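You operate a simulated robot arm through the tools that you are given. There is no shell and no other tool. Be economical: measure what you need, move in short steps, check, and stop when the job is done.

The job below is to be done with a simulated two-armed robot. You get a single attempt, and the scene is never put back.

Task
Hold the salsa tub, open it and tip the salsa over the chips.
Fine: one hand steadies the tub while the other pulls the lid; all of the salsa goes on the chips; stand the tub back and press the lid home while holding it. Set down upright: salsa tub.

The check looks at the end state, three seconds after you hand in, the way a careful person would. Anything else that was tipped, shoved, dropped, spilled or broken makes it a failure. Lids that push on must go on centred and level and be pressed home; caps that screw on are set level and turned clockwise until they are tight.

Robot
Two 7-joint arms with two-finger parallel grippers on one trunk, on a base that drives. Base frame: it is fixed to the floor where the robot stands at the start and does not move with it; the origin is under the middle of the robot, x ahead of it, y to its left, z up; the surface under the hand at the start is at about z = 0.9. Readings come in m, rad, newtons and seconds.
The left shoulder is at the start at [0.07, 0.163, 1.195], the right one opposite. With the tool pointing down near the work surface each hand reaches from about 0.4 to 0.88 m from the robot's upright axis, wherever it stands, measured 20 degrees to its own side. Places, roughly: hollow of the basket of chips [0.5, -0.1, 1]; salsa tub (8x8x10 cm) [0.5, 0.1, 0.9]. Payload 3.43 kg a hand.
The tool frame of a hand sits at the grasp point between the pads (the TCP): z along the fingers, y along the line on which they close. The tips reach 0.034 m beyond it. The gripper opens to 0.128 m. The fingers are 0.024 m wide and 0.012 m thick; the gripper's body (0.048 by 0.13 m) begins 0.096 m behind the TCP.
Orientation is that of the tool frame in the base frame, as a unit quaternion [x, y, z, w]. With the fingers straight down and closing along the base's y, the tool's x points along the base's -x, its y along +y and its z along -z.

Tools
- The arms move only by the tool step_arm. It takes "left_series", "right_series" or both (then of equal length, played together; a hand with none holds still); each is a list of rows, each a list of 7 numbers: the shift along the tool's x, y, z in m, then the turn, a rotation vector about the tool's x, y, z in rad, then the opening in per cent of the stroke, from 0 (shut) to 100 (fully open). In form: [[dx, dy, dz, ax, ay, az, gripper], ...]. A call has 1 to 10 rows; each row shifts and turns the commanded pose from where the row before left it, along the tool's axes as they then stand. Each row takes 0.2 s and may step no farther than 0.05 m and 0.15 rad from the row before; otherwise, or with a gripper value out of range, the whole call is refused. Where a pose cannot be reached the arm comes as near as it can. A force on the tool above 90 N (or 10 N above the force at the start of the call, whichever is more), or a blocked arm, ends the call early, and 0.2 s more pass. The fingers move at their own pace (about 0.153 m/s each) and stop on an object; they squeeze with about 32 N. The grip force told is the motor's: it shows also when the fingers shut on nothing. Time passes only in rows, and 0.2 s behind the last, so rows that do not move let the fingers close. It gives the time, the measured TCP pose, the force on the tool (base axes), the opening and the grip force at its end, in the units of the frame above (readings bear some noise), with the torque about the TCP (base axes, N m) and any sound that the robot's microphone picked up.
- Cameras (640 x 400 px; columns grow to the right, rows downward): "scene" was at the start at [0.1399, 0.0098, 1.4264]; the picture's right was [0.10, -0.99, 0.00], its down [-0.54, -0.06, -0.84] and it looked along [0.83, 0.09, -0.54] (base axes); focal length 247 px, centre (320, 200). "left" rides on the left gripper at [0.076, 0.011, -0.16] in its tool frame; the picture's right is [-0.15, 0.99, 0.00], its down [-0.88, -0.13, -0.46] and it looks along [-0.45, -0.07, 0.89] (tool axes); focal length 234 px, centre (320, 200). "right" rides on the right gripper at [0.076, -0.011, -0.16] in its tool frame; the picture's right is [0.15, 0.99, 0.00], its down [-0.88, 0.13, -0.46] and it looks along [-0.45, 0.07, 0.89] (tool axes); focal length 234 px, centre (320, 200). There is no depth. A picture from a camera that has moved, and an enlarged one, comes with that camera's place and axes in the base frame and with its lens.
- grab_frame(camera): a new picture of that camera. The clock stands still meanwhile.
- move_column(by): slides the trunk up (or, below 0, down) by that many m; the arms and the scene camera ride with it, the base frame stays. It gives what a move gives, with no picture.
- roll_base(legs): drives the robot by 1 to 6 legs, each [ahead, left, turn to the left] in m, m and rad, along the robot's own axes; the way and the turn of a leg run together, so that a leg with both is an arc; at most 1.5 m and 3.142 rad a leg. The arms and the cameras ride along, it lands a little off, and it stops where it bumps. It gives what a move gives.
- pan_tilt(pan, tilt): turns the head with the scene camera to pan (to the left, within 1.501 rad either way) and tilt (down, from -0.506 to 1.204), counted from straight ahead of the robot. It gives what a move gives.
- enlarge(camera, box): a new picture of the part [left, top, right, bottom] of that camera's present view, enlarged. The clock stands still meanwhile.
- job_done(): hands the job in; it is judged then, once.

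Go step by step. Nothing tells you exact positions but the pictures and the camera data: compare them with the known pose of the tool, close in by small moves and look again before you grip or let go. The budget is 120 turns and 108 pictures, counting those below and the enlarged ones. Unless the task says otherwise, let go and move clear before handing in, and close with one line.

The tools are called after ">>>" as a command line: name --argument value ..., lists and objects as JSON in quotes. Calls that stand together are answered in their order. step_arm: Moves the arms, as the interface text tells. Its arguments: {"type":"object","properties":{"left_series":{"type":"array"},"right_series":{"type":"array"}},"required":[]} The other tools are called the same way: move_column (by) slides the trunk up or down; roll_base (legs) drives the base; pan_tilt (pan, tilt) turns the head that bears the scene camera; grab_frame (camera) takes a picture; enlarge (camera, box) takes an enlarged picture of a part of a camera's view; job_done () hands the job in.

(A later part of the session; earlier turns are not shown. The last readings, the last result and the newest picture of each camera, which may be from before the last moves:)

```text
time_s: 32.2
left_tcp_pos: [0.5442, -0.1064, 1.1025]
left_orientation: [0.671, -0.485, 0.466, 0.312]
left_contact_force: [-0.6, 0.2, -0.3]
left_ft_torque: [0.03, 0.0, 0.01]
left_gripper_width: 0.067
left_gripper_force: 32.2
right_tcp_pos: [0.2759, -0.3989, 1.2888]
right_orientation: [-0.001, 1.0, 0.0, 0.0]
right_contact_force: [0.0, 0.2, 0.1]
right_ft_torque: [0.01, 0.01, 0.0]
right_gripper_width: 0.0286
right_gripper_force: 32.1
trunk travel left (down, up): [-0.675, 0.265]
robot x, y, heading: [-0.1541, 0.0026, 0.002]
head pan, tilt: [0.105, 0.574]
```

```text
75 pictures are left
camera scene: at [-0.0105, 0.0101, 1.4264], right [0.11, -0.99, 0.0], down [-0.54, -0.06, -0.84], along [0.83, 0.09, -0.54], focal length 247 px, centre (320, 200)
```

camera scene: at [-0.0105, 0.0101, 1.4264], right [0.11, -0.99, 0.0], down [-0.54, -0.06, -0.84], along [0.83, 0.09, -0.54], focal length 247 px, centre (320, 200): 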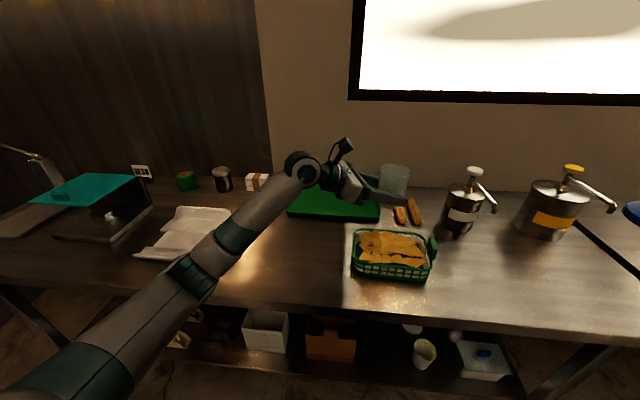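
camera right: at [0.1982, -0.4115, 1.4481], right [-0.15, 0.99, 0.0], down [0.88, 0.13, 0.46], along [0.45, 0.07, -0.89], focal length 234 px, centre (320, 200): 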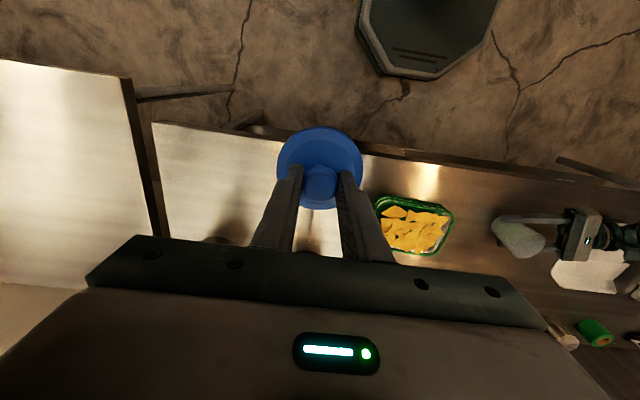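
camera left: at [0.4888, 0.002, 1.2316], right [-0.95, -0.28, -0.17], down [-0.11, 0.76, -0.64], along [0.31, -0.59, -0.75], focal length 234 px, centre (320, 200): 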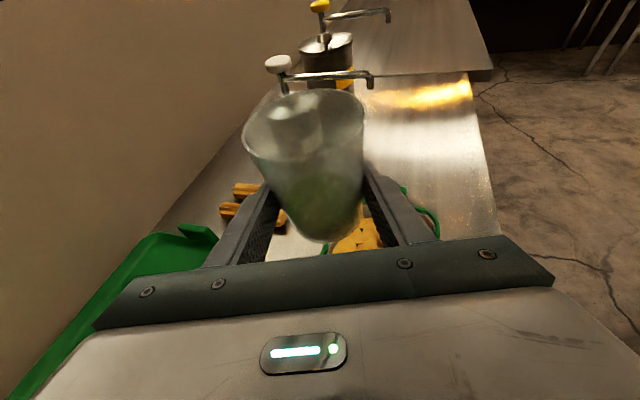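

The tub is above the basket's far half, so rolling will bring the mouth over the middle. I'll roll 45° first and check.

>>> step_arm --left_series '[[0, 0, 0, 0, 0, 0.13, 0], [0, 0, 0, 0, 0, 0.13, 0], [0, 0, 0, 0, 0, 0.13, 0], [0, 0, 0, 0, 0, 0.13, 0], [0, 0, 0, 0, 0, 0.13, 0], [0, 0, 0, 0, 0, 0.13, 0], [0, 0, 0, 0, 0, 0, 0]]'

>>> enlarge --camera "scene" --box '[300, 140, 480, 290]'

>>> grab_frame --camera "left"

```text
time_s: 33.8
left_tcp_pos: [0.5455, -0.1052, 1.1034]
left_orientation: [-0.435, 0.705, -0.549, -0.11]
left_contact_force: [0.1, -0.1, -0.5]
left_ft_torque: [-0.04, 0.01, 0.02]
left_gripper_width: 0.0672
left_gripper_force: 32.1
right_tcp_pos: [0.2762, -0.3981, 1.2884]
right_orientation: [-0.001, 1.0, 0.0, 0.0]
right_contact_force: [-0.9, -0.2, -0.9]
right_ft_torque: [0.03, 0.0, 0.0]
right_gripper_width: 0.0287
right_gripper_force: 31.8
trunk travel left (down, up): [-0.675, 0.265]
robot x, y, heading: [-0.1483, -0.0024, 0.001]
head pan, tilt: [0.105, 0.574]
```

```text
2.67 times, centred on (390, 215) of scene
camera zoom: at [-0.0104, 0.0097, 1.4264], right [0.11, -0.99, 0.0], down [-0.54, -0.06, -0.84], along [0.83, 0.09, -0.54], focal length 658 px, centre (133, 160)
```

zoom: 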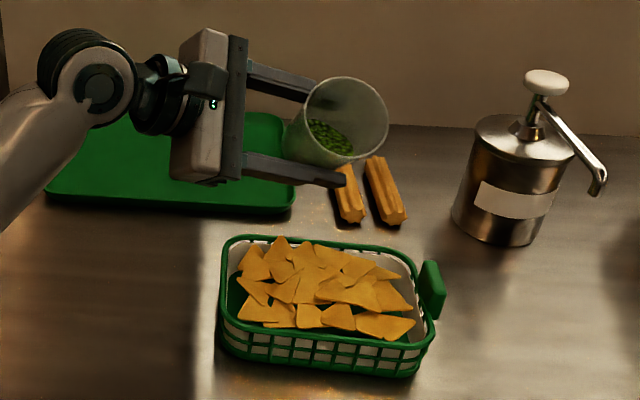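

```text
73 pictures are left
camera left: at [0.44, -0.004, 1.2025], right [-0.64, 0.09, -0.76], down [0.47, 0.83, -0.3], along [0.61, -0.55, -0.57], focal length 234 px, centre (320, 200)
```

left: 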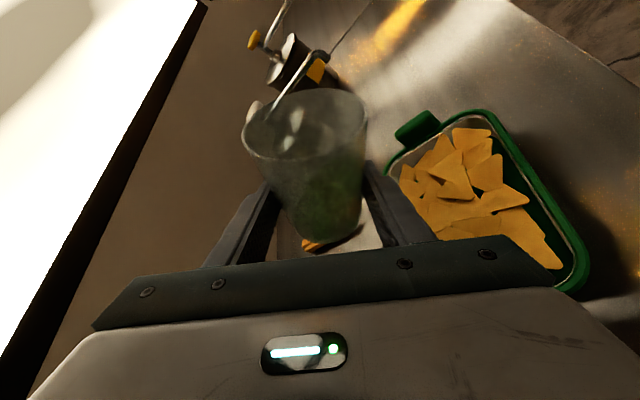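

Green salsa beads are visible in the tub, and the mouth is turning toward the robot as planned. I'll lower a bit, shift so the mouth ends over the basket's middle, and roll on to about 65°.

>>> step_arm --left_series '[[-0.0102, 0.0083, 0.0186, 0, 0, 0, 0], [-0.0102, 0.0083, 0.0186, 0, 0, 0, 0], [0, 0, 0, 0, 0, 0.12, 0], [0, 0, 0, 0, 0, 0.12, 0], [0, 0, 0, 0, 0, 0.12, 0], [0, 0, 0, 0, 0, 0, 0]]'

>>> enlarge --camera "scene" --box '[300, 140, 480, 290]'

>>> grab_frame --camera "right"

```text
time_s: 35.2
left_tcp_pos: [0.5561, -0.1283, 1.0645]
left_orientation: [-0.302, 0.771, -0.56, -0.009]
left_contact_force: [0.0, 0.3, -0.5]
left_ft_torque: [-0.03, -0.01, -0.01]
left_gripper_width: 0.0669
left_gripper_force: 32.2
right_tcp_pos: [0.2756, -0.3987, 1.2889]
right_orientation: [-0.001, 1.0, 0.0, 0.0]
right_contact_force: [0.3, 0.1, -0.4]
right_ft_torque: [-0.01, 0.03, 0.03]
right_gripper_width: 0.0285
right_gripper_force: 31.6
trunk travel left (down, up): [-0.675, 0.265]
robot x, y, heading: [-0.1495, -0.0012, 0.004]
head pan, tilt: [0.105, 0.574]
```

```text
2.67 times, centred on (390, 215) of scene
camera zoom: at [-0.0105, 0.0097, 1.4264], right [0.11, -0.99, 0.0], down [-0.54, -0.06, -0.84], along [0.83, 0.09, -0.54], focal length 658 px, centre (133, 160)
```

zoom: 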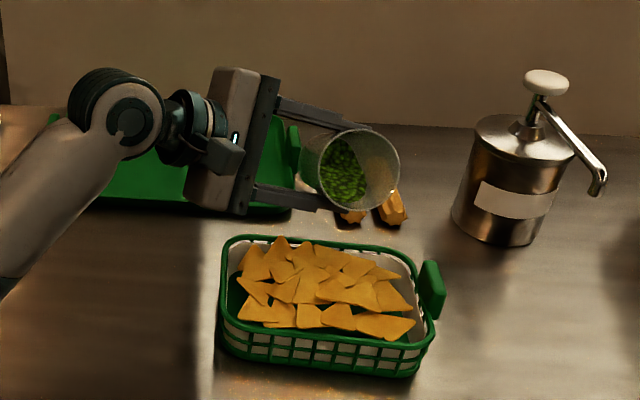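

```text
71 pictures are left
camera right: at [0.2006, -0.4095, 1.4482], right [-0.15, 0.99, 0.0], down [0.88, 0.13, 0.46], along [0.45, 0.07, -0.89], focal length 234 px, centre (320, 200)
```

right: 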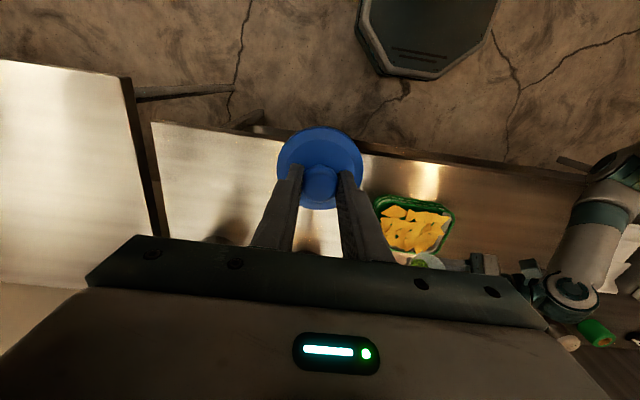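

The mouth is above the basket centre, by projection near (0.507, −0.14). I'll keep rolling slowly past 90°.

>>> step_arm --left_series '[[0, 0, 0, 0, 0, 0.08, 0], [0, 0, 0, 0, 0, 0.08, 0], [0, 0, 0, 0, 0, 0.08, 0], [0, 0, 0, 0, 0, 0.06, 0], [0, 0, 0, 0, 0, 0.06, 0], [0, 0, 0, 0, 0, 0.06, 0], [0, 0, 0, 0, 0, 0, 0]]'

>>> enlarge --camera "scene" --box '[300, 140, 480, 290]'

```text
time_s: 36.8
left_tcp_pos: [0.5566, -0.1278, 1.0641]
left_orientation: [-0.135, 0.817, -0.55, 0.107]
left_contact_force: [0.0, -0.2, -2.0]
left_ft_torque: [0.02, 0.01, -0.02]
left_gripper_width: 0.067
left_gripper_force: 31.8
right_tcp_pos: [0.2751, -0.3998, 1.2881]
right_orientation: [-0.001, 1.0, 0.0, 0.0]
right_contact_force: [-0.3, 0.4, 0.3]
right_ft_torque: [0.03, 0.0, 0.01]
right_gripper_width: 0.0285
right_gripper_force: 31.7
trunk travel left (down, up): [-0.675, 0.265]
robot x, y, heading: [-0.1492, -0.0021, 0.003]
head pan, tilt: [0.105, 0.574]
```

```text
2.67 times, centred on (390, 215) of scene
camera zoom: at [-0.0104, 0.0096, 1.4264], right [0.11, -0.99, 0.0], down [-0.54, -0.06, -0.84], along [0.83, 0.09, -0.54], focal length 658 px, centre (133, 160)
```

zoom: 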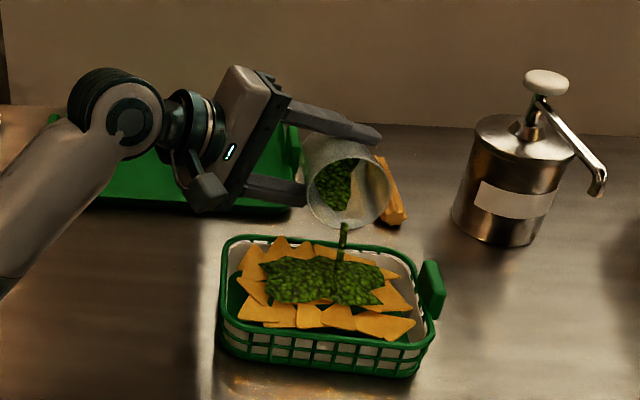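

The salsa is landing in the middle of the chips. I'll keep tipping to empty it.

>>> step_arm --left_series '[[0, 0, 0, 0, 0, 0, 0], [0, 0, 0, 0, 0, 0.08, 0], [0, 0, 0, 0, 0, 0.08, 0], [0, 0, 0, 0, 0, 0.08, 0], [0, 0, 0, 0, 0, 0.08, 0], [0, 0, 0, 0, 0, 0.1, 0], [0, 0, 0, 0, 0, 0.1, 0], [0, 0, 0, 0, 0, 0.1, 0], [0, 0, 0, 0, 0, 0.1, 0], [0, 0, 0, 0, 0, 0, 0]]'

>>> enlarge --camera "scene" --box '[300, 140, 480, 290]'

>>> grab_frame --camera "left"

```text
time_s: 39.0
left_tcp_pos: [0.5576, -0.1286, 1.065]
left_orientation: [0.162, 0.812, -0.478, 0.293]
left_contact_force: [-0.6, -0.9, -0.9]
left_ft_torque: [0.03, 0.01, -0.02]
left_gripper_width: 0.0673
left_gripper_force: 31.9
right_tcp_pos: [0.2764, -0.3987, 1.2874]
right_orientation: [0.0, 1.0, 0.001, -0.001]
right_contact_force: [-0.5, 1.0, 0.5]
right_ft_torque: [-0.01, 0.0, -0.03]
right_gripper_width: 0.0288
right_gripper_force: 32.3
trunk travel left (down, up): [-0.675, 0.265]
robot x, y, heading: [-0.1496, -0.0014, -0.001]
head pan, tilt: [0.105, 0.574]
```

```text
2.67 times, centred on (390, 215) of scene
camera zoom: at [-0.0105, 0.0096, 1.4264], right [0.11, -0.99, 0.0], down [-0.54, -0.06, -0.84], along [0.83, 0.09, -0.54], focal length 658 px, centre (133, 160)
```

zoom: 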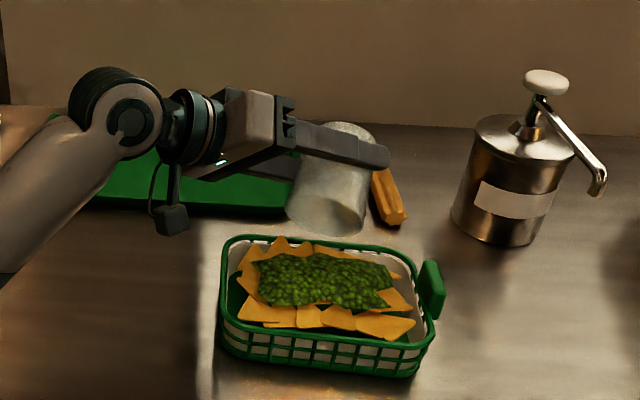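

```text
68 pictures are left
camera left: at [0.4528, 0.0149, 1.0687], right [0.65, 0.49, -0.58], down [0.46, 0.35, 0.81], along [0.6, -0.8, 0.0], focal length 234 px, centre (320, 200)
```

left: 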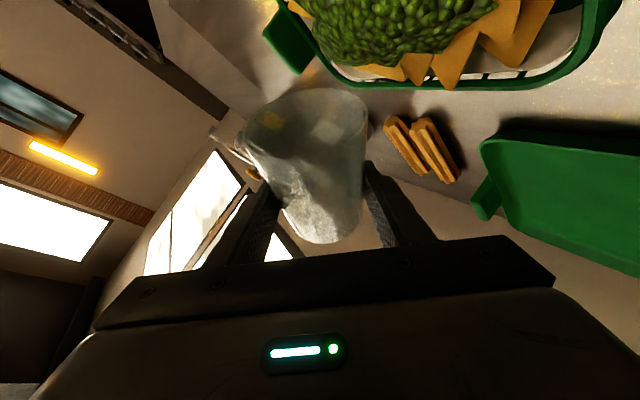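

The tub looks empty. I'll tip it a little further and hold so that nothing clings.

>>> step_arm --left_series '[[0, 0, 0, 0, 0, 0.12, 0], [0, 0, 0, 0, 0, 0.12, 0], [0, 0, 0, 0, 0, 0.12, 0], [0, 0, 0, 0, 0, 0, 0], [0, 0, 0, 0, 0, 0, 0], [0, 0, 0, 0, 0, 0, 0]]'

>>> enlarge --camera "left" --box '[200, 60, 420, 260]'

>>> enlarge --camera "scene" --box '[340, 170, 450, 290]'

```text
time_s: 40.4
left_tcp_pos: [0.558, -0.1277, 1.0646]
left_orientation: [0.304, 0.77, -0.417, 0.375]
left_contact_force: [0.2, 0.7, -0.3]
left_ft_torque: [0.02, 0.01, -0.03]
left_gripper_width: 0.0671
left_gripper_force: 32.0
right_tcp_pos: [0.2756, -0.4, 1.2881]
right_orientation: [-0.001, 1.0, 0.0, 0.001]
right_contact_force: [-0.3, 0.2, -0.5]
right_ft_torque: [-0.01, 0.0, 0.01]
right_gripper_width: 0.0288
right_gripper_force: 32.1
trunk travel left (down, up): [-0.675, 0.265]
robot x, y, heading: [-0.1478, 0.0026, 0.001]
head pan, tilt: [0.105, 0.574]
```

```text
2.00 times, centred on (310, 160) of left
camera zoom: at [0.4738, 0.0281, 1.0563], right [0.85, 0.44, -0.29], down [0.22, 0.2, 0.95], along [0.48, -0.88, 0.07], focal length 468 px, centre (340, 280)
```

zoom: 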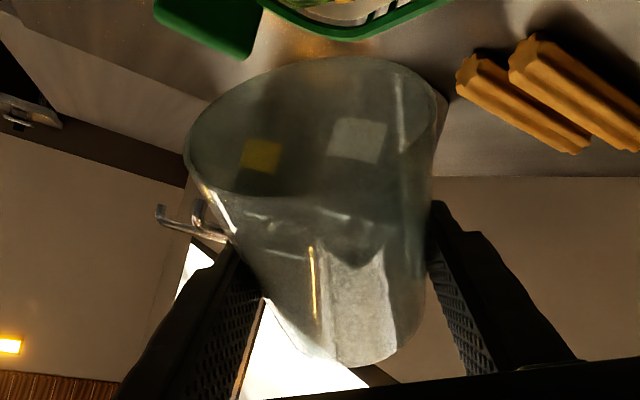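

```text
3.33 times, centred on (395, 230) of scene
camera zoom: at [-0.0105, 0.0097, 1.4264], right [0.11, -0.99, 0.0], down [-0.54, -0.06, -0.84], along [0.83, 0.09, -0.54], focal length 822 px, centre (70, 100)
```

zoom: 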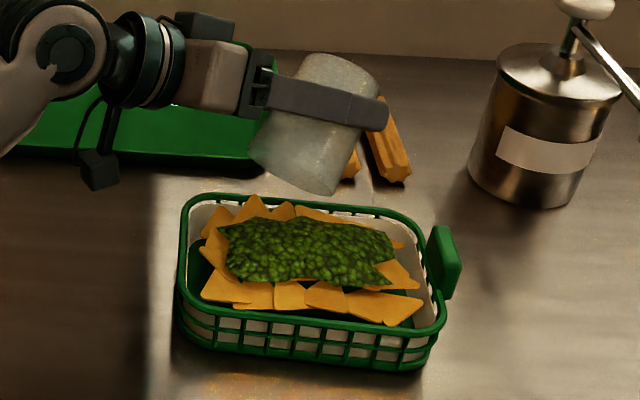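

The tub is empty and all the salsa is on the chips. I'll roll back upright in place.

>>> step_arm --left_series '[[0, 0, 0, 0, 0, -0.1467, 0], [0, 0, 0, 0, 0, -0.1467, 0], [0, 0, 0, 0, 0, -0.1467, 0], [0, 0, 0, 0, 0, -0.1467, 0], [0, 0, 0, 0, 0, -0.1467, 0], [0, 0, 0, 0, 0, -0.1467, 0], [0, 0, 0, 0, 0, -0.1467, 0], [0, 0, 0, 0, 0, -0.1467, 0], [0, 0, 0, 0, 0, -0.1467, 0]]'

>>> step_arm --left_series '[[0, 0, 0, 0, 0, -0.1467, 0], [0, 0, 0, 0, 0, -0.1467, 0], [0, 0, 0, 0, 0, -0.1467, 0], [0, 0, 0, 0, 0, -0.1467, 0], [0, 0, 0, 0, 0, -0.1467, 0], [0, 0, 0, 0, 0, -0.1467, 0], [0, 0, 0, 0, 0, -0.1467, 0], [0, 0, 0, 0, 0, -0.1467, 0], [0, 0, 0, 0, 0, -0.1464, 0], [0, 0, 0, 0, 0, 0, 0]]'

```text
time_s: 42.4
left_tcp_pos: [0.5574, -0.1285, 1.0645]
left_orientation: [-0.233, 0.795, -0.559, 0.039]
left_contact_force: [-0.4, 0.3, 0.3]
left_ft_torque: [0.0, -0.03, 0.01]
left_gripper_width: 0.0673
left_gripper_force: 32.3
right_tcp_pos: [0.275, -0.3995, 1.2903]
right_orientation: [0.0, 1.0, 0.0, 0.0]
right_contact_force: [-0.7, -0.7, 0.1]
right_ft_torque: [0.01, 0.02, 0.0]
right_gripper_width: 0.0285
right_gripper_force: 31.8
trunk travel left (down, up): [-0.675, 0.265]
robot x, y, heading: [-0.1516, 0.002, -0.001]
head pan, tilt: [0.105, 0.574]
```

```text
time_s: 44.6
left_tcp_pos: [0.5577, -0.1279, 1.0643]
left_orientation: [0.671, -0.484, 0.466, 0.312]
left_contact_force: [0.4, 0.4, -0.6]
left_ft_torque: [0.04, -0.01, 0.03]
left_gripper_width: 0.0671
left_gripper_force: 32.3
right_tcp_pos: [0.275, -0.3988, 1.2883]
right_orientation: [-0.001, 1.0, 0.001, 0.0]
right_contact_force: [-0.4, 0.2, -0.3]
right_ft_torque: [0.02, 0.01, 0.01]
right_gripper_width: 0.0285
right_gripper_force: 31.8
trunk travel left (down, up): [-0.675, 0.265]
robot x, y, heading: [-0.147, 0.0007, 0.002]
head pan, tilt: [0.105, 0.574]
```

It is upright again. I'll lift slightly and carry it back over its original spot.

>>> step_arm --left_series '[[0.0278, -0.001, -0.0111, 0, 0, 0, 0], [-0.0135, -0.0018, -0.0334, 0, 0, 0, 0], [-0.0135, -0.0018, -0.0334, 0, 0, 0, 0], [-0.0135, -0.0018, -0.0334, 0, 0, 0, 0], [-0.0135, -0.0018, -0.0334, 0, 0, 0, 0], [-0.0135, -0.0018, -0.0334, 0, 0, 0, 0], [-0.0135, -0.0018, -0.0334, 0, 0, 0, 0], [-0.0135, -0.0018, -0.0334, 0, 0, 0, 0], [-0.0135, -0.0018, -0.0334, 0, 0, 0, 0], [0, 0, 0, 0, 0, 0, 0]]'

>>> grab_frame --camera "scene"

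```text
time_s: 46.8
left_tcp_pos: [0.4756, 0.1478, 1.0945]
left_orientation: [0.671, -0.486, 0.465, 0.311]
left_contact_force: [-0.7, -0.6, -1.0]
left_ft_torque: [0.02, 0.01, -0.01]
left_gripper_width: 0.0668
left_gripper_force: 32.0
right_tcp_pos: [0.276, -0.3999, 1.2875]
right_orientation: [-0.001, 1.0, 0.001, 0.0]
right_contact_force: [0.2, 0.2, 0.0]
right_ft_torque: [0.01, -0.01, -0.02]
right_gripper_width: 0.0289
right_gripper_force: 32.2
trunk travel left (down, up): [-0.675, 0.265]
robot x, y, heading: [-0.1505, 0.0017, 0.002]
head pan, tilt: [0.105, 0.574]
```

```text
65 pictures are left
camera scene: at [-0.0102, 0.0086, 1.4264], right [0.11, -0.99, 0.0], down [-0.54, -0.06, -0.84], along [0.83, 0.09, -0.54], focal length 247 px, centre (320, 200)
```

scene: 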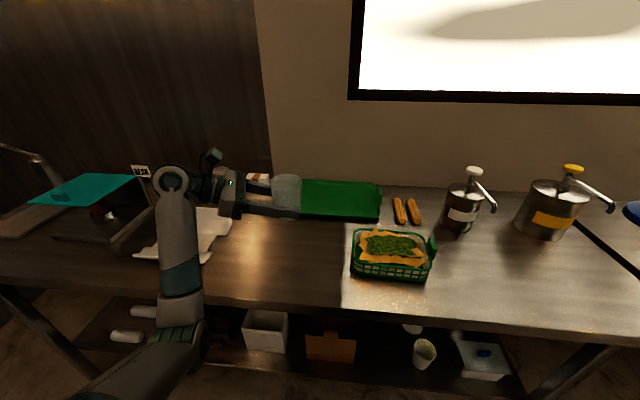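

The tub is over its place. The arm's elbow pose differs from before, so I'll go down in stages and watch.

>>> step_arm --left_series '[[-0.0232, 0.0009, 0.0093, 0, 0, 0, 0], [-0.0232, 0.0009, 0.0093, 0, 0, 0, 0], [-0.0232, 0.0009, 0.0093, 0, 0, 0, 0], [-0.0232, 0.0009, 0.0093, 0, 0, 0, 0], [0, 0, 0, 0, 0, 0, 0]]'

>>> grab_frame --camera "scene"

```text
time_s: 48.0
left_tcp_pos: [0.4735, 0.1484, 0.9942]
left_orientation: [0.671, -0.485, 0.466, 0.312]
left_contact_force: [0.6, -0.1, 0.2]
left_ft_torque: [0.02, 0.04, 0.04]
left_gripper_width: 0.0671
left_gripper_force: 32.1
right_tcp_pos: [0.275, -0.3995, 1.2874]
right_orientation: [-0.001, 1.0, 0.0, 0.0]
right_contact_force: [0.4, -0.2, -0.2]
right_ft_torque: [0.05, -0.02, -0.03]
right_gripper_width: 0.0283
right_gripper_force: 31.9
trunk travel left (down, up): [-0.675, 0.265]
robot x, y, heading: [-0.1484, 0.0011, 0.002]
head pan, tilt: [0.105, 0.574]
```

```text
64 pictures are left
camera scene: at [-0.0105, 0.0093, 1.4264], right [0.11, -0.99, 0.0], down [-0.54, -0.06, -0.84], along [0.83, 0.09, -0.54], focal length 247 px, centre (320, 200)
```

scene: 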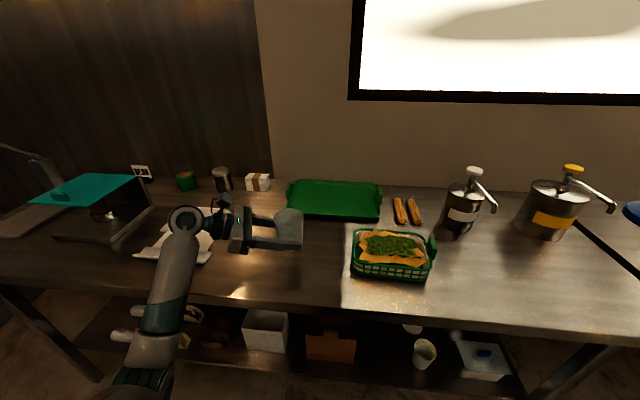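

It is clear. I'll lower the last 5 cm to just above the table.

>>> step_arm --left_series '[[-0.0185, 0.0007, 0.0074, 0, 0, 0, 0], [-0.0185, 0.0007, 0.0074, 0, 0, 0, 0], [-0.0111, 0.0004, 0.0045, 0, 0, 0, 0], [-0.0019, 0.0001, 0.0007, 0, 0, 0, 0], [0, 0, 0, 0, 0, 0, 0], [0, 0, 0, 0, 0, 0, 0]]'

>>> enlarge --camera "scene" --box '[180, 180, 330, 290]'

```text
time_s: 49.4
left_tcp_pos: [0.4731, 0.1474, 0.9402]
left_orientation: [0.671, -0.485, 0.466, 0.311]
left_contact_force: [0.1, 0.4, -0.9]
left_ft_torque: [-0.01, 0.01, 0.01]
left_gripper_width: 0.0671
left_gripper_force: 32.2
right_tcp_pos: [0.2747, -0.399, 1.2881]
right_orientation: [-0.002, 1.0, 0.0, 0.001]
right_contact_force: [0.3, 0.4, 0.0]
right_ft_torque: [-0.01, -0.01, 0.0]
right_gripper_width: 0.0288
right_gripper_force: 31.7
trunk travel left (down, up): [-0.675, 0.265]
robot x, y, heading: [-0.1512, -0.0002, 0.002]
head pan, tilt: [0.105, 0.574]
```

```text
3.64 times, centred on (255, 235) of scene
camera zoom: at [-0.0105, 0.0098, 1.4264], right [0.11, -0.99, 0.0], down [-0.54, -0.06, -0.84], along [0.83, 0.09, -0.54], focal length 897 px, centre (556, 73)
```

zoom: 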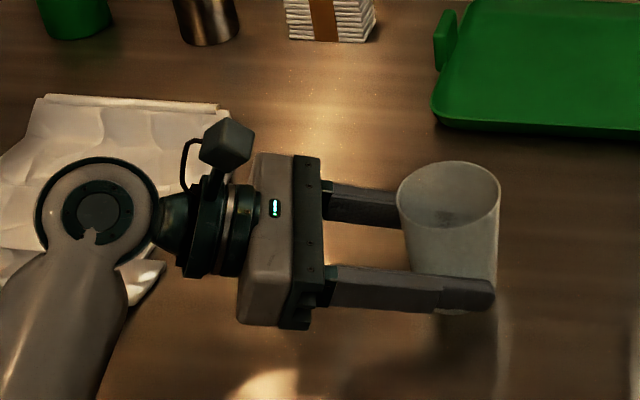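

I'll ease down in 1 mm steps until the table carries it.

>>> step_arm --left_series '[[-0.0009, 0, 0.0004, 0, 0, 0, 0], [-0.0009, 0, 0.0004, 0, 0, 0, 0], [-0.0009, 0, 0.0004, 0, 0, 0, 0], [0, 0, 0, 0, 0, 0, 0]]'

```text
time_s: 50.4
left_tcp_pos: [0.4744, 0.1473, 0.937]
left_orientation: [0.671, -0.485, 0.465, 0.311]
left_contact_force: [-0.9, 0.5, -0.8]
left_ft_torque: [0.04, -0.02, -0.02]
left_gripper_width: 0.0671
left_gripper_force: 32.3
right_tcp_pos: [0.2756, -0.3988, 1.2883]
right_orientation: [-0.001, 1.0, 0.0, 0.0]
right_contact_force: [-0.8, -0.6, -0.7]
right_ft_torque: [0.03, -0.01, -0.02]
right_gripper_width: 0.0286
right_gripper_force: 32.4
trunk travel left (down, up): [-0.675, 0.265]
robot x, y, heading: [-0.1507, -0.0016, -0.001]
head pan, tilt: [0.105, 0.574]
```

>>> step_arm --left_series '[[-0.0009, 0, 0.0004, 0, 0, 0, 0], [0, 0, 0, 0, 0, 0, 0]]'

>>> step_arm --left_series '[[-0.0009, 0, 0.0004, 0, 0, 0, 0], [0, 0, 0, 0, 0, 0, 0]]'

```text
time_s: 51.0
left_tcp_pos: [0.4728, 0.1476, 0.9387]
left_orientation: [0.672, -0.484, 0.467, 0.311]
left_contact_force: [-0.1, 0.4, 1.3]
left_ft_torque: [-0.03, 0.01, -0.03]
left_gripper_width: 0.0669
left_gripper_force: 32.5
right_tcp_pos: [0.2756, -0.3999, 1.2884]
right_orientation: [-0.001, 1.0, -0.001, 0.0]
right_contact_force: [0.4, -0.4, -0.2]
right_ft_torque: [0.0, -0.01, -0.04]
right_gripper_width: 0.0284
right_gripper_force: 31.8
trunk travel left (down, up): [-0.675, 0.265]
robot x, y, heading: [-0.1516, 0.0022, 0.003]
head pan, tilt: [0.105, 0.574]
```

```text
time_s: 51.6
left_tcp_pos: [0.4722, 0.1484, 0.937]
left_orientation: [0.67, -0.485, 0.467, 0.311]
left_contact_force: [2.0, 1.8, 9.6]
left_ft_torque: [-0.11, 0.06, 0.05]
left_gripper_width: 0.067
left_gripper_force: 31.8
right_tcp_pos: [0.275, -0.3984, 1.2885]
right_orientation: [0.0, 1.0, 0.0, 0.0]
right_contact_force: [-0.7, -0.1, 0.3]
right_ft_torque: [0.01, -0.02, -0.02]
right_gripper_width: 0.0288
right_gripper_force: 32.6
trunk travel left (down, up): [-0.675, 0.265]
robot x, y, heading: [-0.1511, 0.0018, -0.004]
head pan, tilt: [0.105, 0.574]
```

The table now carries the tub (about 10 N). I'll bring the lid back above it with the right hand.

>>> step_arm --right_series '[[-0.0167, 0.0452, 0, 0, 0, 0, 0], [-0.0167, 0.0452, 0, 0, 0, 0, 0], [-0.0167, 0.0452, 0, 0, 0, 0, 0], [-0.0167, 0.0452, 0, 0, 0, 0, 0], [-0.0167, 0.0452, 0, 0, 0, 0, 0], [-0.0167, 0.0452, 0, 0, 0, 0, 0], [-0.0167, 0.0452, 0, 0, 0, 0, 0], [-0.0167, 0.0452, 0, 0, 0, 0, 0], [-0.0167, 0.0452, 0, 0, 0, 0, 0], [-0.0167, 0.0452, 0, 0, 0, 0, 0]]'

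>>> step_arm --right_series '[[-0.0167, 0.0452, 0, 0, 0, 0, 0], [-0.0167, 0.0452, 0, 0, 0, 0, 0], [0, 0, 0.045, 0, 0, 0, 0], [0, 0, 0.045, 0, 0, 0, 0], [0, 0, 0.045, 0, 0, 0, 0], [0, 0, 0.045, 0, 0, 0, 0], [0, 0, 0, 0, 0, 0, 0]]'

>>> enlarge --camera "scene" --box '[230, 180, 330, 280]'

>>> grab_frame --camera "left"

>>> grab_frame --camera "right"

```text
time_s: 53.8
left_tcp_pos: [0.4718, 0.1492, 0.937]
left_orientation: [0.671, -0.485, 0.467, 0.311]
left_contact_force: [-0.2, -0.6, 14.8]
left_ft_torque: [-0.19, 0.22, -0.05]
left_gripper_width: 0.067
left_gripper_force: 32.4
right_tcp_pos: [0.439, 0.0576, 1.287]
right_orientation: [0.0, 1.0, -0.001, 0.0]
right_contact_force: [0.3, -0.5, 0.5]
right_ft_torque: [-0.01, 0.02, 0.0]
right_gripper_width: 0.0285
right_gripper_force: 32.2
trunk travel left (down, up): [-0.675, 0.265]
robot x, y, heading: [-0.146, 0.0019, -0.002]
head pan, tilt: [0.105, 0.574]
```

```text
time_s: 55.4
left_tcp_pos: [0.4728, 0.1481, 0.9369]
left_orientation: [0.671, -0.485, 0.466, 0.312]
left_contact_force: [1.6, -1.3, 12.2]
left_ft_torque: [-0.16, 0.12, 0.03]
left_gripper_width: 0.0669
left_gripper_force: 32.0
right_tcp_pos: [0.4741, 0.1473, 1.1068]
right_orientation: [-0.001, 1.0, 0.0, 0.0]
right_contact_force: [-0.1, 0.6, 0.7]
right_ft_torque: [-0.02, 0.0, 0.03]
right_gripper_width: 0.0283
right_gripper_force: 32.7
trunk travel left (down, up): [-0.675, 0.265]
robot x, y, heading: [-0.1533, 0.0043, 0.004]
head pan, tilt: [0.105, 0.574]
```

```text
4.00 times, centred on (280, 230) of scene
camera zoom: at [-0.0118, 0.0095, 1.4265], right [0.11, -0.99, 0.0], down [-0.54, -0.06, -0.84], along [0.83, 0.09, -0.54], focal length 987 px, centre (480, 80)
```

zoom: 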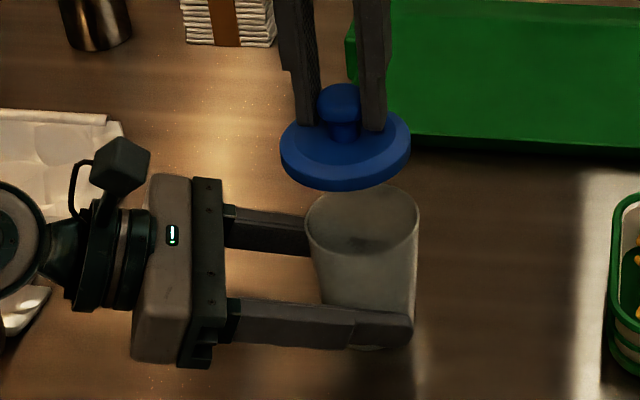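

```text
61 pictures are left
camera left: at [0.4171, 0.2561, 1.0653], right [-0.94, -0.28, -0.17], down [-0.11, 0.76, -0.64], along [0.31, -0.59, -0.75], focal length 234 px, centre (320, 200)
```

left: 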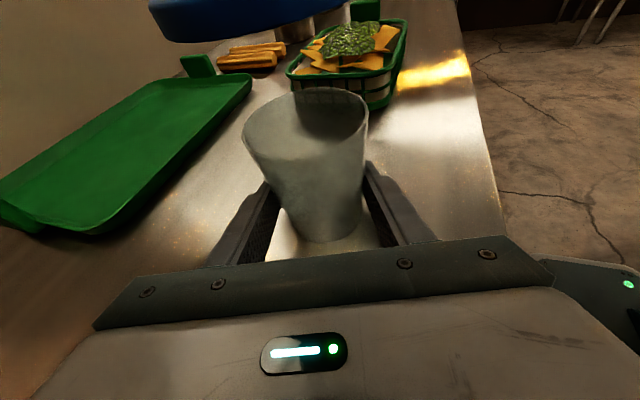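

```text
60 pictures are left
camera right: at [0.3988, 0.1355, 1.2648], right [-0.15, 0.99, 0.0], down [0.88, 0.13, 0.46], along [0.45, 0.07, -0.89], focal length 234 px, centre (320, 200)
```

right: 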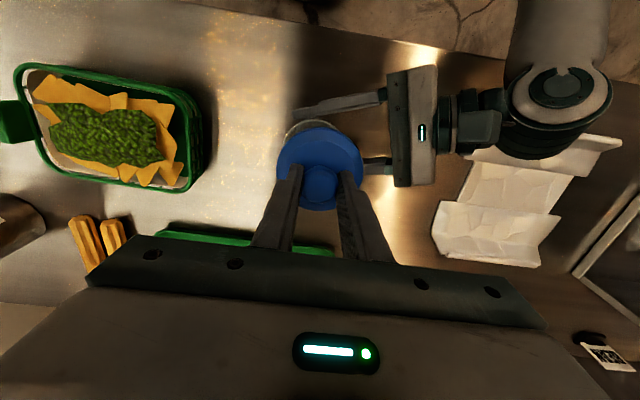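

Against the picture taken just after the pull, the lid sits about 4 mm too far left and 1–2 mm too near. I'll correct that and lower to just above the rim.

>>> step_arm --right_series '[[-0.0015, -0.0038, 0, 0, 0, 0, 0], [0, 0, 0.02, 0, 0, 0, 0], [0, 0, 0.015, 0, 0, 0, 0], [0, 0, 0, 0, 0, 0, 0]]'

>>> enlarge --camera "scene" --box '[240, 200, 320, 280]'

>>> enlarge --camera "left" --box '[200, 0, 420, 200]'

```text
time_s: 56.4
left_tcp_pos: [0.4724, 0.1482, 0.9366]
left_orientation: [0.672, -0.485, 0.466, 0.31]
left_contact_force: [0.2, -0.8, 12.0]
left_ft_torque: [-0.16, 0.07, 0.01]
left_gripper_width: 0.0667
left_gripper_force: 32.0
right_tcp_pos: [0.4738, 0.1431, 1.0734]
right_orientation: [-0.001, 1.0, 0.0, 0.0]
right_contact_force: [-0.1, -0.7, -0.3]
right_ft_torque: [-0.01, -0.02, 0.04]
right_gripper_width: 0.0284
right_gripper_force: 31.8
trunk travel left (down, up): [-0.675, 0.265]
robot x, y, heading: [-0.1512, 0.0046, -0.002]
head pan, tilt: [0.105, 0.574]
```

```text
5.00 times, centred on (280, 240) of scene
camera zoom: at [-0.0118, 0.0096, 1.4265], right [0.11, -0.99, 0.0], down [-0.54, -0.06, -0.84], along [0.83, 0.09, -0.54], focal length 1234 px, centre (520, 0)
```

zoom: 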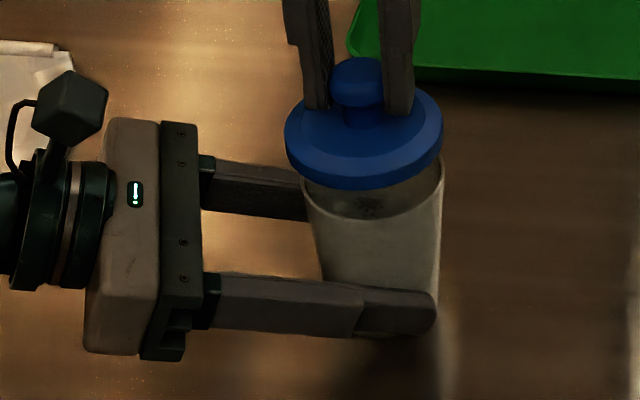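

```text
2.00 times, centred on (310, 100) of left
camera zoom: at [0.417, 0.2562, 1.0652], right [-0.95, -0.28, -0.17], down [-0.11, 0.76, -0.64], along [0.31, -0.59, -0.75], focal length 468 px, centre (340, 400)
```

zoom: 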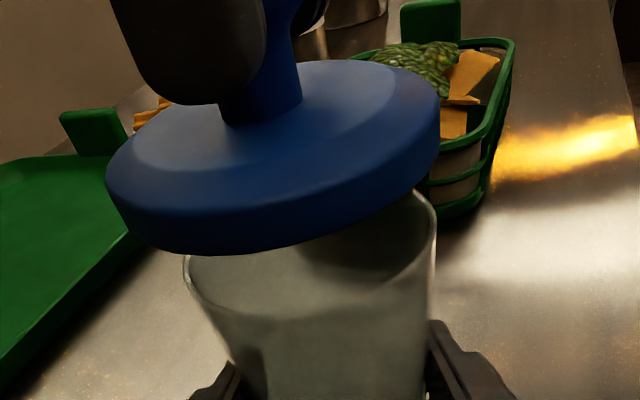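

Both views suggest the lid is about 2 mm too far ahead and 1 mm too far left. I'll trim that and lower to near contact.

>>> step_arm --right_series '[[0.002, -0.001, 0, 0, 0, 0, 0], [0, 0, 0.01, 0, 0, 0, 0], [0, 0, 0.008, 0, 0, 0, 0], [0, 0, 0, 0, 0, 0, 0]]'

>>> enlarge --camera "scene" --box '[240, 200, 320, 280]'

>>> enlarge --camera "left" --box '[200, 0, 420, 200]'

```text
time_s: 57.4
left_tcp_pos: [0.4716, 0.1471, 0.9366]
left_orientation: [0.671, -0.486, 0.466, 0.312]
left_contact_force: [-1.0, 0.1, 11.4]
left_ft_torque: [-0.07, 0.13, 0.04]
left_gripper_width: 0.0671
left_gripper_force: 32.2
right_tcp_pos: [0.4725, 0.1419, 1.0558]
right_orientation: [0.0, 1.0, 0.001, 0.001]
right_contact_force: [0.6, 0.4, 0.2]
right_ft_torque: [0.03, 0.01, -0.02]
right_gripper_width: 0.0285
right_gripper_force: 31.8
trunk travel left (down, up): [-0.675, 0.265]
robot x, y, heading: [-0.1499, 0.0008, 0.005]
head pan, tilt: [0.105, 0.574]
```

```text
5.00 times, centred on (280, 240) of scene
camera zoom: at [-0.0118, 0.0097, 1.4265], right [0.11, -0.99, 0.0], down [-0.54, -0.06, -0.84], along [0.83, 0.09, -0.54], focal length 1234 px, centre (520, 0)
```

zoom: 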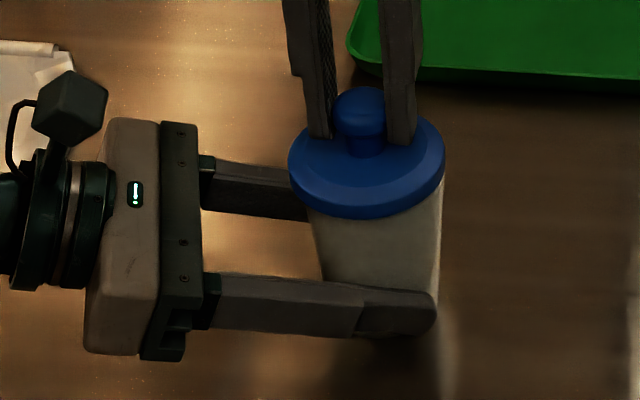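

```text
2.00 times, centred on (310, 100) of left
camera zoom: at [0.417, 0.2562, 1.0652], right [-0.95, -0.28, -0.17], down [-0.11, 0.76, -0.64], along [0.31, -0.59, -0.75], focal length 468 px, centre (340, 400)
```

zoom: 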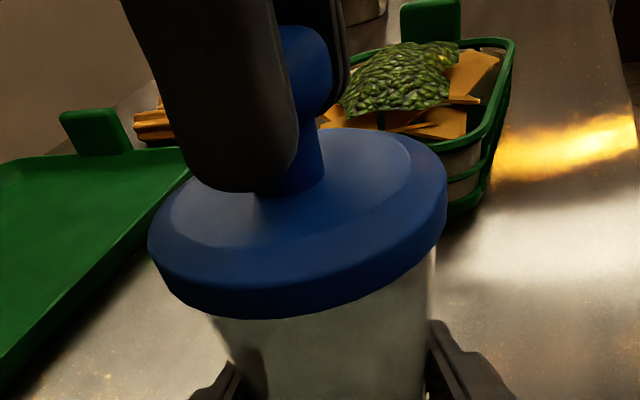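

It is now aligned to about 1 mm. I'll nudge 1 mm right and begin pressing the lid down.

>>> step_arm --right_series '[[0, -0.0008, 0.003, 0, 0, 0, 0], [0, 0, 0.003, 0, 0, 0, 0], [0, 0, 0.003, 0, 0, 0, 0], [0, 0, 0, 0, 0, 0, 0]]'

>>> enlarge --camera "scene" --box '[240, 200, 320, 280]'

>>> enlarge --camera "left" --box '[200, 0, 420, 200]'

```text
time_s: 58.4
left_tcp_pos: [0.4717, 0.1478, 0.9365]
left_orientation: [0.671, -0.485, 0.466, 0.311]
left_contact_force: [0.0, -0.3, 9.1]
left_ft_torque: [-0.04, 0.12, -0.02]
left_gripper_width: 0.0669
left_gripper_force: 31.5
right_tcp_pos: [0.473, 0.1402, 1.0457]
right_orientation: [-0.001, 1.0, 0.0, 0.0]
right_contact_force: [0.2, 0.4, -0.7]
right_ft_torque: [0.02, 0.03, -0.02]
right_gripper_width: 0.0285
right_gripper_force: 32.1
trunk travel left (down, up): [-0.675, 0.265]
robot x, y, heading: [-0.1466, 0.0016, -0.0]
head pan, tilt: [0.105, 0.574]
```

```text
5.00 times, centred on (280, 240) of scene
camera zoom: at [-0.0117, 0.0097, 1.4265], right [0.11, -0.99, 0.0], down [-0.54, -0.06, -0.84], along [0.83, 0.09, -0.54], focal length 1234 px, centre (520, 0)
```

zoom: 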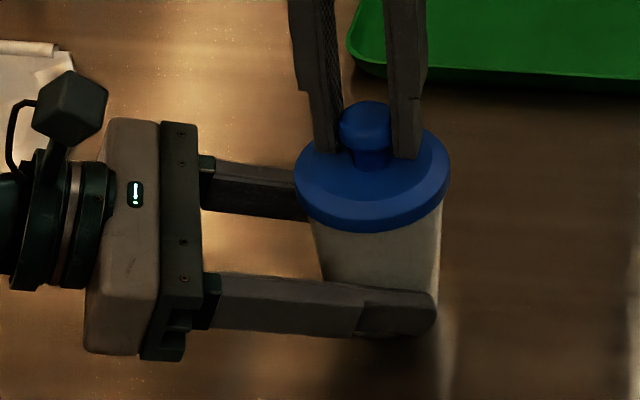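

```text
2.00 times, centred on (310, 100) of left
camera zoom: at [0.4171, 0.2562, 1.0651], right [-0.95, -0.28, -0.17], down [-0.11, 0.76, -0.64], along [0.31, -0.59, -0.75], focal length 468 px, centre (340, 400)
```

zoom: 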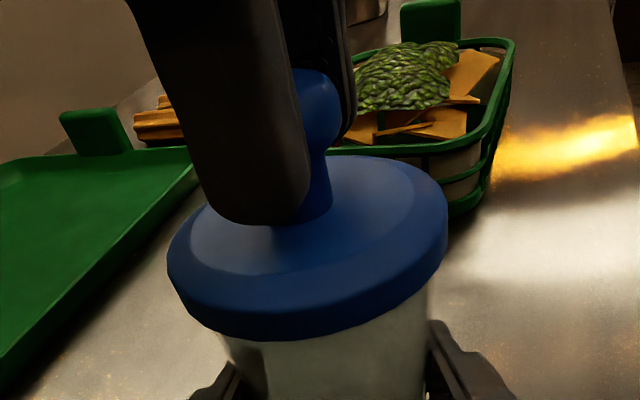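

The lid now matches the original seated position, before the snap, to within about 1 mm. I'll press down in small steps.

>>> step_arm --right_series '[[0, 0, 0.002, 0, 0, 0, 0], [0, 0, 0.002, 0, 0, 0, 0], [0, 0, 0, 0, 0, 0, 0]]'

```text
time_s: 59.2
left_tcp_pos: [0.4719, 0.1478, 0.9358]
left_orientation: [0.672, -0.486, 0.465, 0.31]
left_contact_force: [6.8, 3.6, -2.9]
left_ft_torque: [-0.39, -0.09, 0.1]
left_gripper_width: 0.067
left_gripper_force: 32.0
right_tcp_pos: [0.4735, 0.1399, 1.0434]
right_orientation: [0.0, 1.0, 0.001, 0.002]
right_contact_force: [0.0, -6.1, 27.7]
right_ft_torque: [-0.17, -0.05, -0.02]
right_gripper_width: 0.0288
right_gripper_force: 31.5
trunk travel left (down, up): [-0.675, 0.265]
robot x, y, heading: [-0.15, -0.0002, 0.001]
head pan, tilt: [0.105, 0.574]
heard: snap
```

A snap sounded under 28 N of press. I'll look at how the lid sits.

>>> enlarge --camera "scene" --box '[240, 200, 320, 280]'

>>> enlarge --camera "left" --box '[200, 0, 420, 200]'

```text
5.00 times, centred on (280, 240) of scene
camera zoom: at [-0.0124, 0.0091, 1.4268], right [0.11, -0.99, 0.0], down [-0.54, -0.06, -0.84], along [0.84, 0.09, -0.54], focal length 1234 px, centre (520, 0)
```

zoom: 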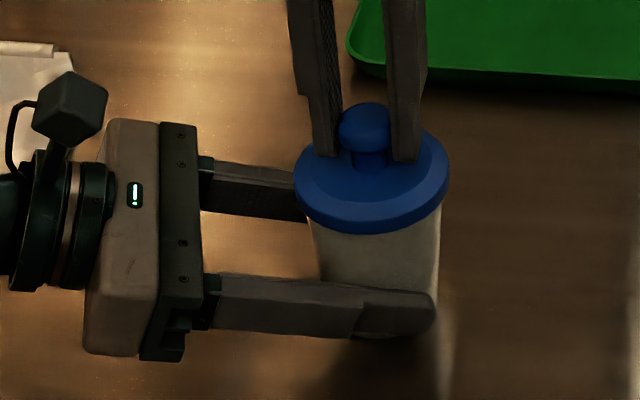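

```text
2.00 times, centred on (310, 100) of left
camera zoom: at [0.4169, 0.256, 1.0651], right [-0.94, -0.28, -0.17], down [-0.11, 0.76, -0.64], along [0.31, -0.59, -0.75], focal length 468 px, centre (340, 400)
```

zoom: 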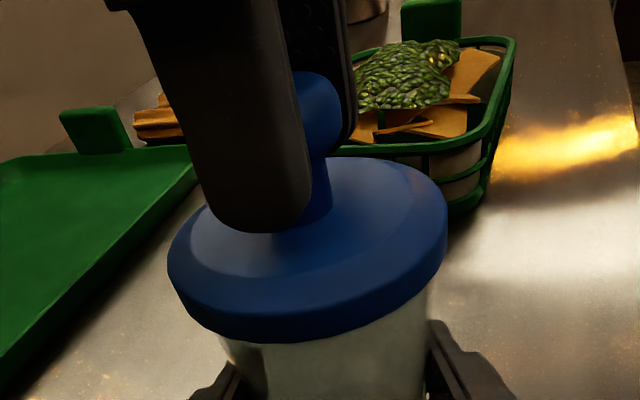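

It looks level. I'll press 2 mm more to make sure it is fully home.

>>> step_arm --right_series '[[0, 0, 0.0015, 0, 0, 0, 0], [0, 0, 0.0015, 0, 0, 0, 0], [0, 0, 0, 0, 0, 0, 0]]'

>>> grab_frame --camera "left"

```text
time_s: 60.0
left_tcp_pos: [0.4723, 0.1482, 0.9361]
left_orientation: [0.672, -0.485, 0.465, 0.311]
left_contact_force: [6.4, 7.3, -7.0]
left_ft_torque: [-0.5, 0.28, 0.05]
left_gripper_width: 0.0668
left_gripper_force: 32.1
right_tcp_pos: [0.4724, 0.1406, 1.0398]
right_orientation: [0.0, 1.0, 0.0, 0.002]
right_contact_force: [-3.4, -8.6, 28.2]
right_ft_torque: [-0.15, 0.03, 0.0]
right_gripper_width: 0.0287
right_gripper_force: 32.2
trunk travel left (down, up): [-0.675, 0.265]
robot x, y, heading: [-0.1482, 0.001, 0.003]
head pan, tilt: [0.105, 0.574]
```

```text
51 pictures are left
camera left: at [0.4167, 0.2562, 1.065], right [-0.95, -0.28, -0.17], down [-0.11, 0.76, -0.64], along [0.31, -0.59, -0.75], focal length 234 px, centre (320, 200)
```

left: 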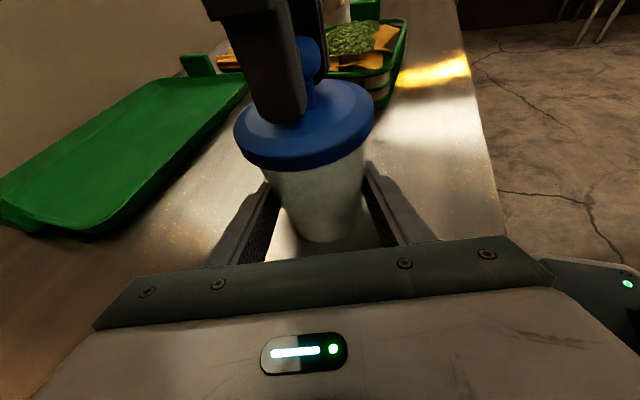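

The force levels off at 28 N, with the fingers sliding down the knob. I'll release the knob with the left hand still holding, then check the seating.

>>> step_arm --right_series '[[0, 0, 0, 0, 0, 0, 30], [0, 0, 0, 0, 0, 0, 50], [0, 0, 0, 0, 0, 0, 60], [0, 0, -0.03, 0, 0, 0, 60], [0, 0, -0.04, 0, 0, 0, 60], [0, 0, -0.02, 0, 0, 0, 60], [0, 0, 0, 0, 0, 0, 60]]'

>>> enlarge --camera "scene" --box '[240, 200, 320, 280]'

>>> enlarge --camera "left" --box '[200, 0, 420, 200]'

```text
time_s: 61.6
left_tcp_pos: [0.4737, 0.1474, 0.9352]
left_orientation: [0.671, -0.485, 0.466, 0.312]
left_contact_force: [-0.8, -0.3, 4.7]
left_ft_torque: [-0.08, 0.04, -0.02]
left_gripper_width: 0.0668
left_gripper_force: 32.0
right_tcp_pos: [0.4747, 0.141, 1.1282]
right_orientation: [0.0, 1.0, 0.0, 0.0]
right_contact_force: [-0.2, -0.4, -0.8]
right_ft_torque: [0.0, 0.03, 0.01]
right_gripper_width: 0.0771
right_gripper_force: 0.1
trunk travel left (down, up): [-0.675, 0.265]
robot x, y, heading: [-0.1498, -0.0012, 0.001]
head pan, tilt: [0.105, 0.574]
```

```text
5.00 times, centred on (280, 240) of scene
camera zoom: at [-0.011, 0.0099, 1.4265], right [0.11, -0.99, 0.0], down [-0.54, -0.06, -0.84], along [0.83, 0.09, -0.54], focal length 1234 px, centre (520, 0)
```

zoom: 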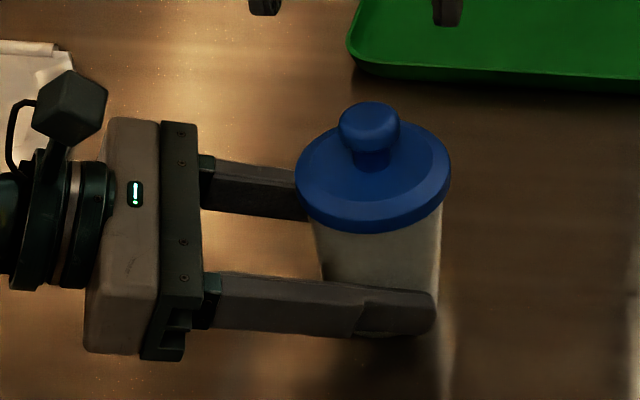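

```text
2.00 times, centred on (310, 100) of left
camera zoom: at [0.4175, 0.2564, 1.065], right [-0.95, -0.28, -0.17], down [-0.11, 0.76, -0.64], along [0.31, -0.59, -0.75], focal length 468 px, centre (340, 400)
```

zoom: 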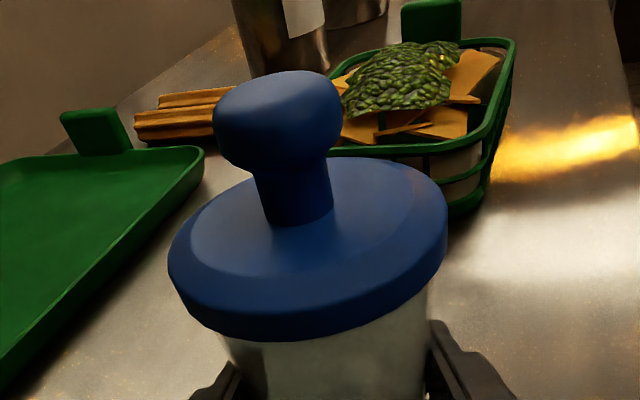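

The lid matches its original seated look and is level. For certainty I'll press the knob top with closed fingers while the left hand holds the tub.

>>> step_arm --right_series '[[0.002, -0.001, 0, 0, 0, 0, 0], [0, 0, 0, 0, 0, 0, 0], [0, 0, 0.025, 0, 0, 0, 0], [0, 0, 0.02, 0, 0, 0, 0], [0, 0, 0, 0, 0, 0, 0]]'

>>> step_arm --right_series '[[0, 0, 0.003, 0, 0, 0, 0], [0, 0, 0.003, 0, 0, 0, 0], [0, 0, 0.002, 0, 0, 0, 0], [0, 0, 0, 0, 0, 0, 0]]'

```text
time_s: 62.8
left_tcp_pos: [0.4726, 0.1482, 0.9361]
left_orientation: [0.671, -0.485, 0.467, 0.311]
left_contact_force: [-0.5, 0.6, 5.7]
left_ft_torque: [-0.09, 0.08, 0.01]
left_gripper_width: 0.0667
left_gripper_force: 32.5
right_tcp_pos: [0.4721, 0.1385, 1.0829]
right_orientation: [-0.001, 1.0, 0.0, 0.001]
right_contact_force: [0.1, 0.3, -0.4]
right_ft_torque: [0.01, 0.01, 0.0]
right_gripper_width: 0.0
right_gripper_force: 32.5
trunk travel left (down, up): [-0.675, 0.265]
robot x, y, heading: [-0.1509, -0.0014, 0.002]
head pan, tilt: [0.105, 0.574]
```

```text
time_s: 63.8
left_tcp_pos: [0.4719, 0.1483, 0.9359]
left_orientation: [0.671, -0.485, 0.466, 0.311]
left_contact_force: [-0.5, 0.6, 6.5]
left_ft_torque: [-0.09, 0.08, -0.01]
left_gripper_width: 0.0668
left_gripper_force: 32.1
right_tcp_pos: [0.4723, 0.1377, 1.0761]
right_orientation: [-0.001, 1.0, 0.0, 0.0]
right_contact_force: [-0.5, -0.5, 0.6]
right_ft_torque: [0.0, 0.01, 0.02]
right_gripper_width: 0.0001
right_gripper_force: 32.1
trunk travel left (down, up): [-0.675, 0.265]
robot x, y, heading: [-0.1529, 0.0001, 0.006]
head pan, tilt: [0.105, 0.574]
```

>>> step_arm --right_series '[[0, 0, 0.002, 0, 0, 0, 0], [0, 0, 0.002, 0, 0, 0, 0], [0, 0, 0, 0, 0, 0, 0]]'

>>> step_arm --right_series '[[0, 0, 0.002, 0, 0, 0, 0], [0, 0, 0, 0, 0, 0, 0]]'

```text
time_s: 64.6
left_tcp_pos: [0.4721, 0.1485, 0.9359]
left_orientation: [0.671, -0.485, 0.467, 0.311]
left_contact_force: [-0.1, 1.2, 5.9]
left_ft_torque: [-0.04, 0.12, 0.03]
left_gripper_width: 0.0667
left_gripper_force: 31.9
right_tcp_pos: [0.4711, 0.1399, 1.0726]
right_orientation: [-0.001, 1.0, 0.001, 0.0]
right_contact_force: [-0.1, 0.7, -0.3]
right_ft_torque: [-0.01, 0.01, 0.0]
right_gripper_width: 0.0001
right_gripper_force: 32.2
trunk travel left (down, up): [-0.675, 0.265]
robot x, y, heading: [-0.1501, -0.0001, 0.001]
head pan, tilt: [0.105, 0.574]
```

```text
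time_s: 65.2
left_tcp_pos: [0.4723, 0.1481, 0.9348]
left_orientation: [0.671, -0.485, 0.466, 0.311]
left_contact_force: [0.7, -0.2, 5.6]
left_ft_torque: [-0.14, 0.12, 0.02]
left_gripper_width: 0.067
left_gripper_force: 32.2
right_tcp_pos: [0.4717, 0.1391, 1.0696]
right_orientation: [-0.001, 1.0, 0.0, 0.0]
right_contact_force: [-0.2, -0.2, 0.8]
right_ft_torque: [0.02, 0.01, 0.03]
right_gripper_width: 0.0
right_gripper_force: 32.2
trunk travel left (down, up): [-0.675, 0.265]
robot x, y, heading: [-0.1507, -0.0024, 0.006]
head pan, tilt: [0.105, 0.574]
```

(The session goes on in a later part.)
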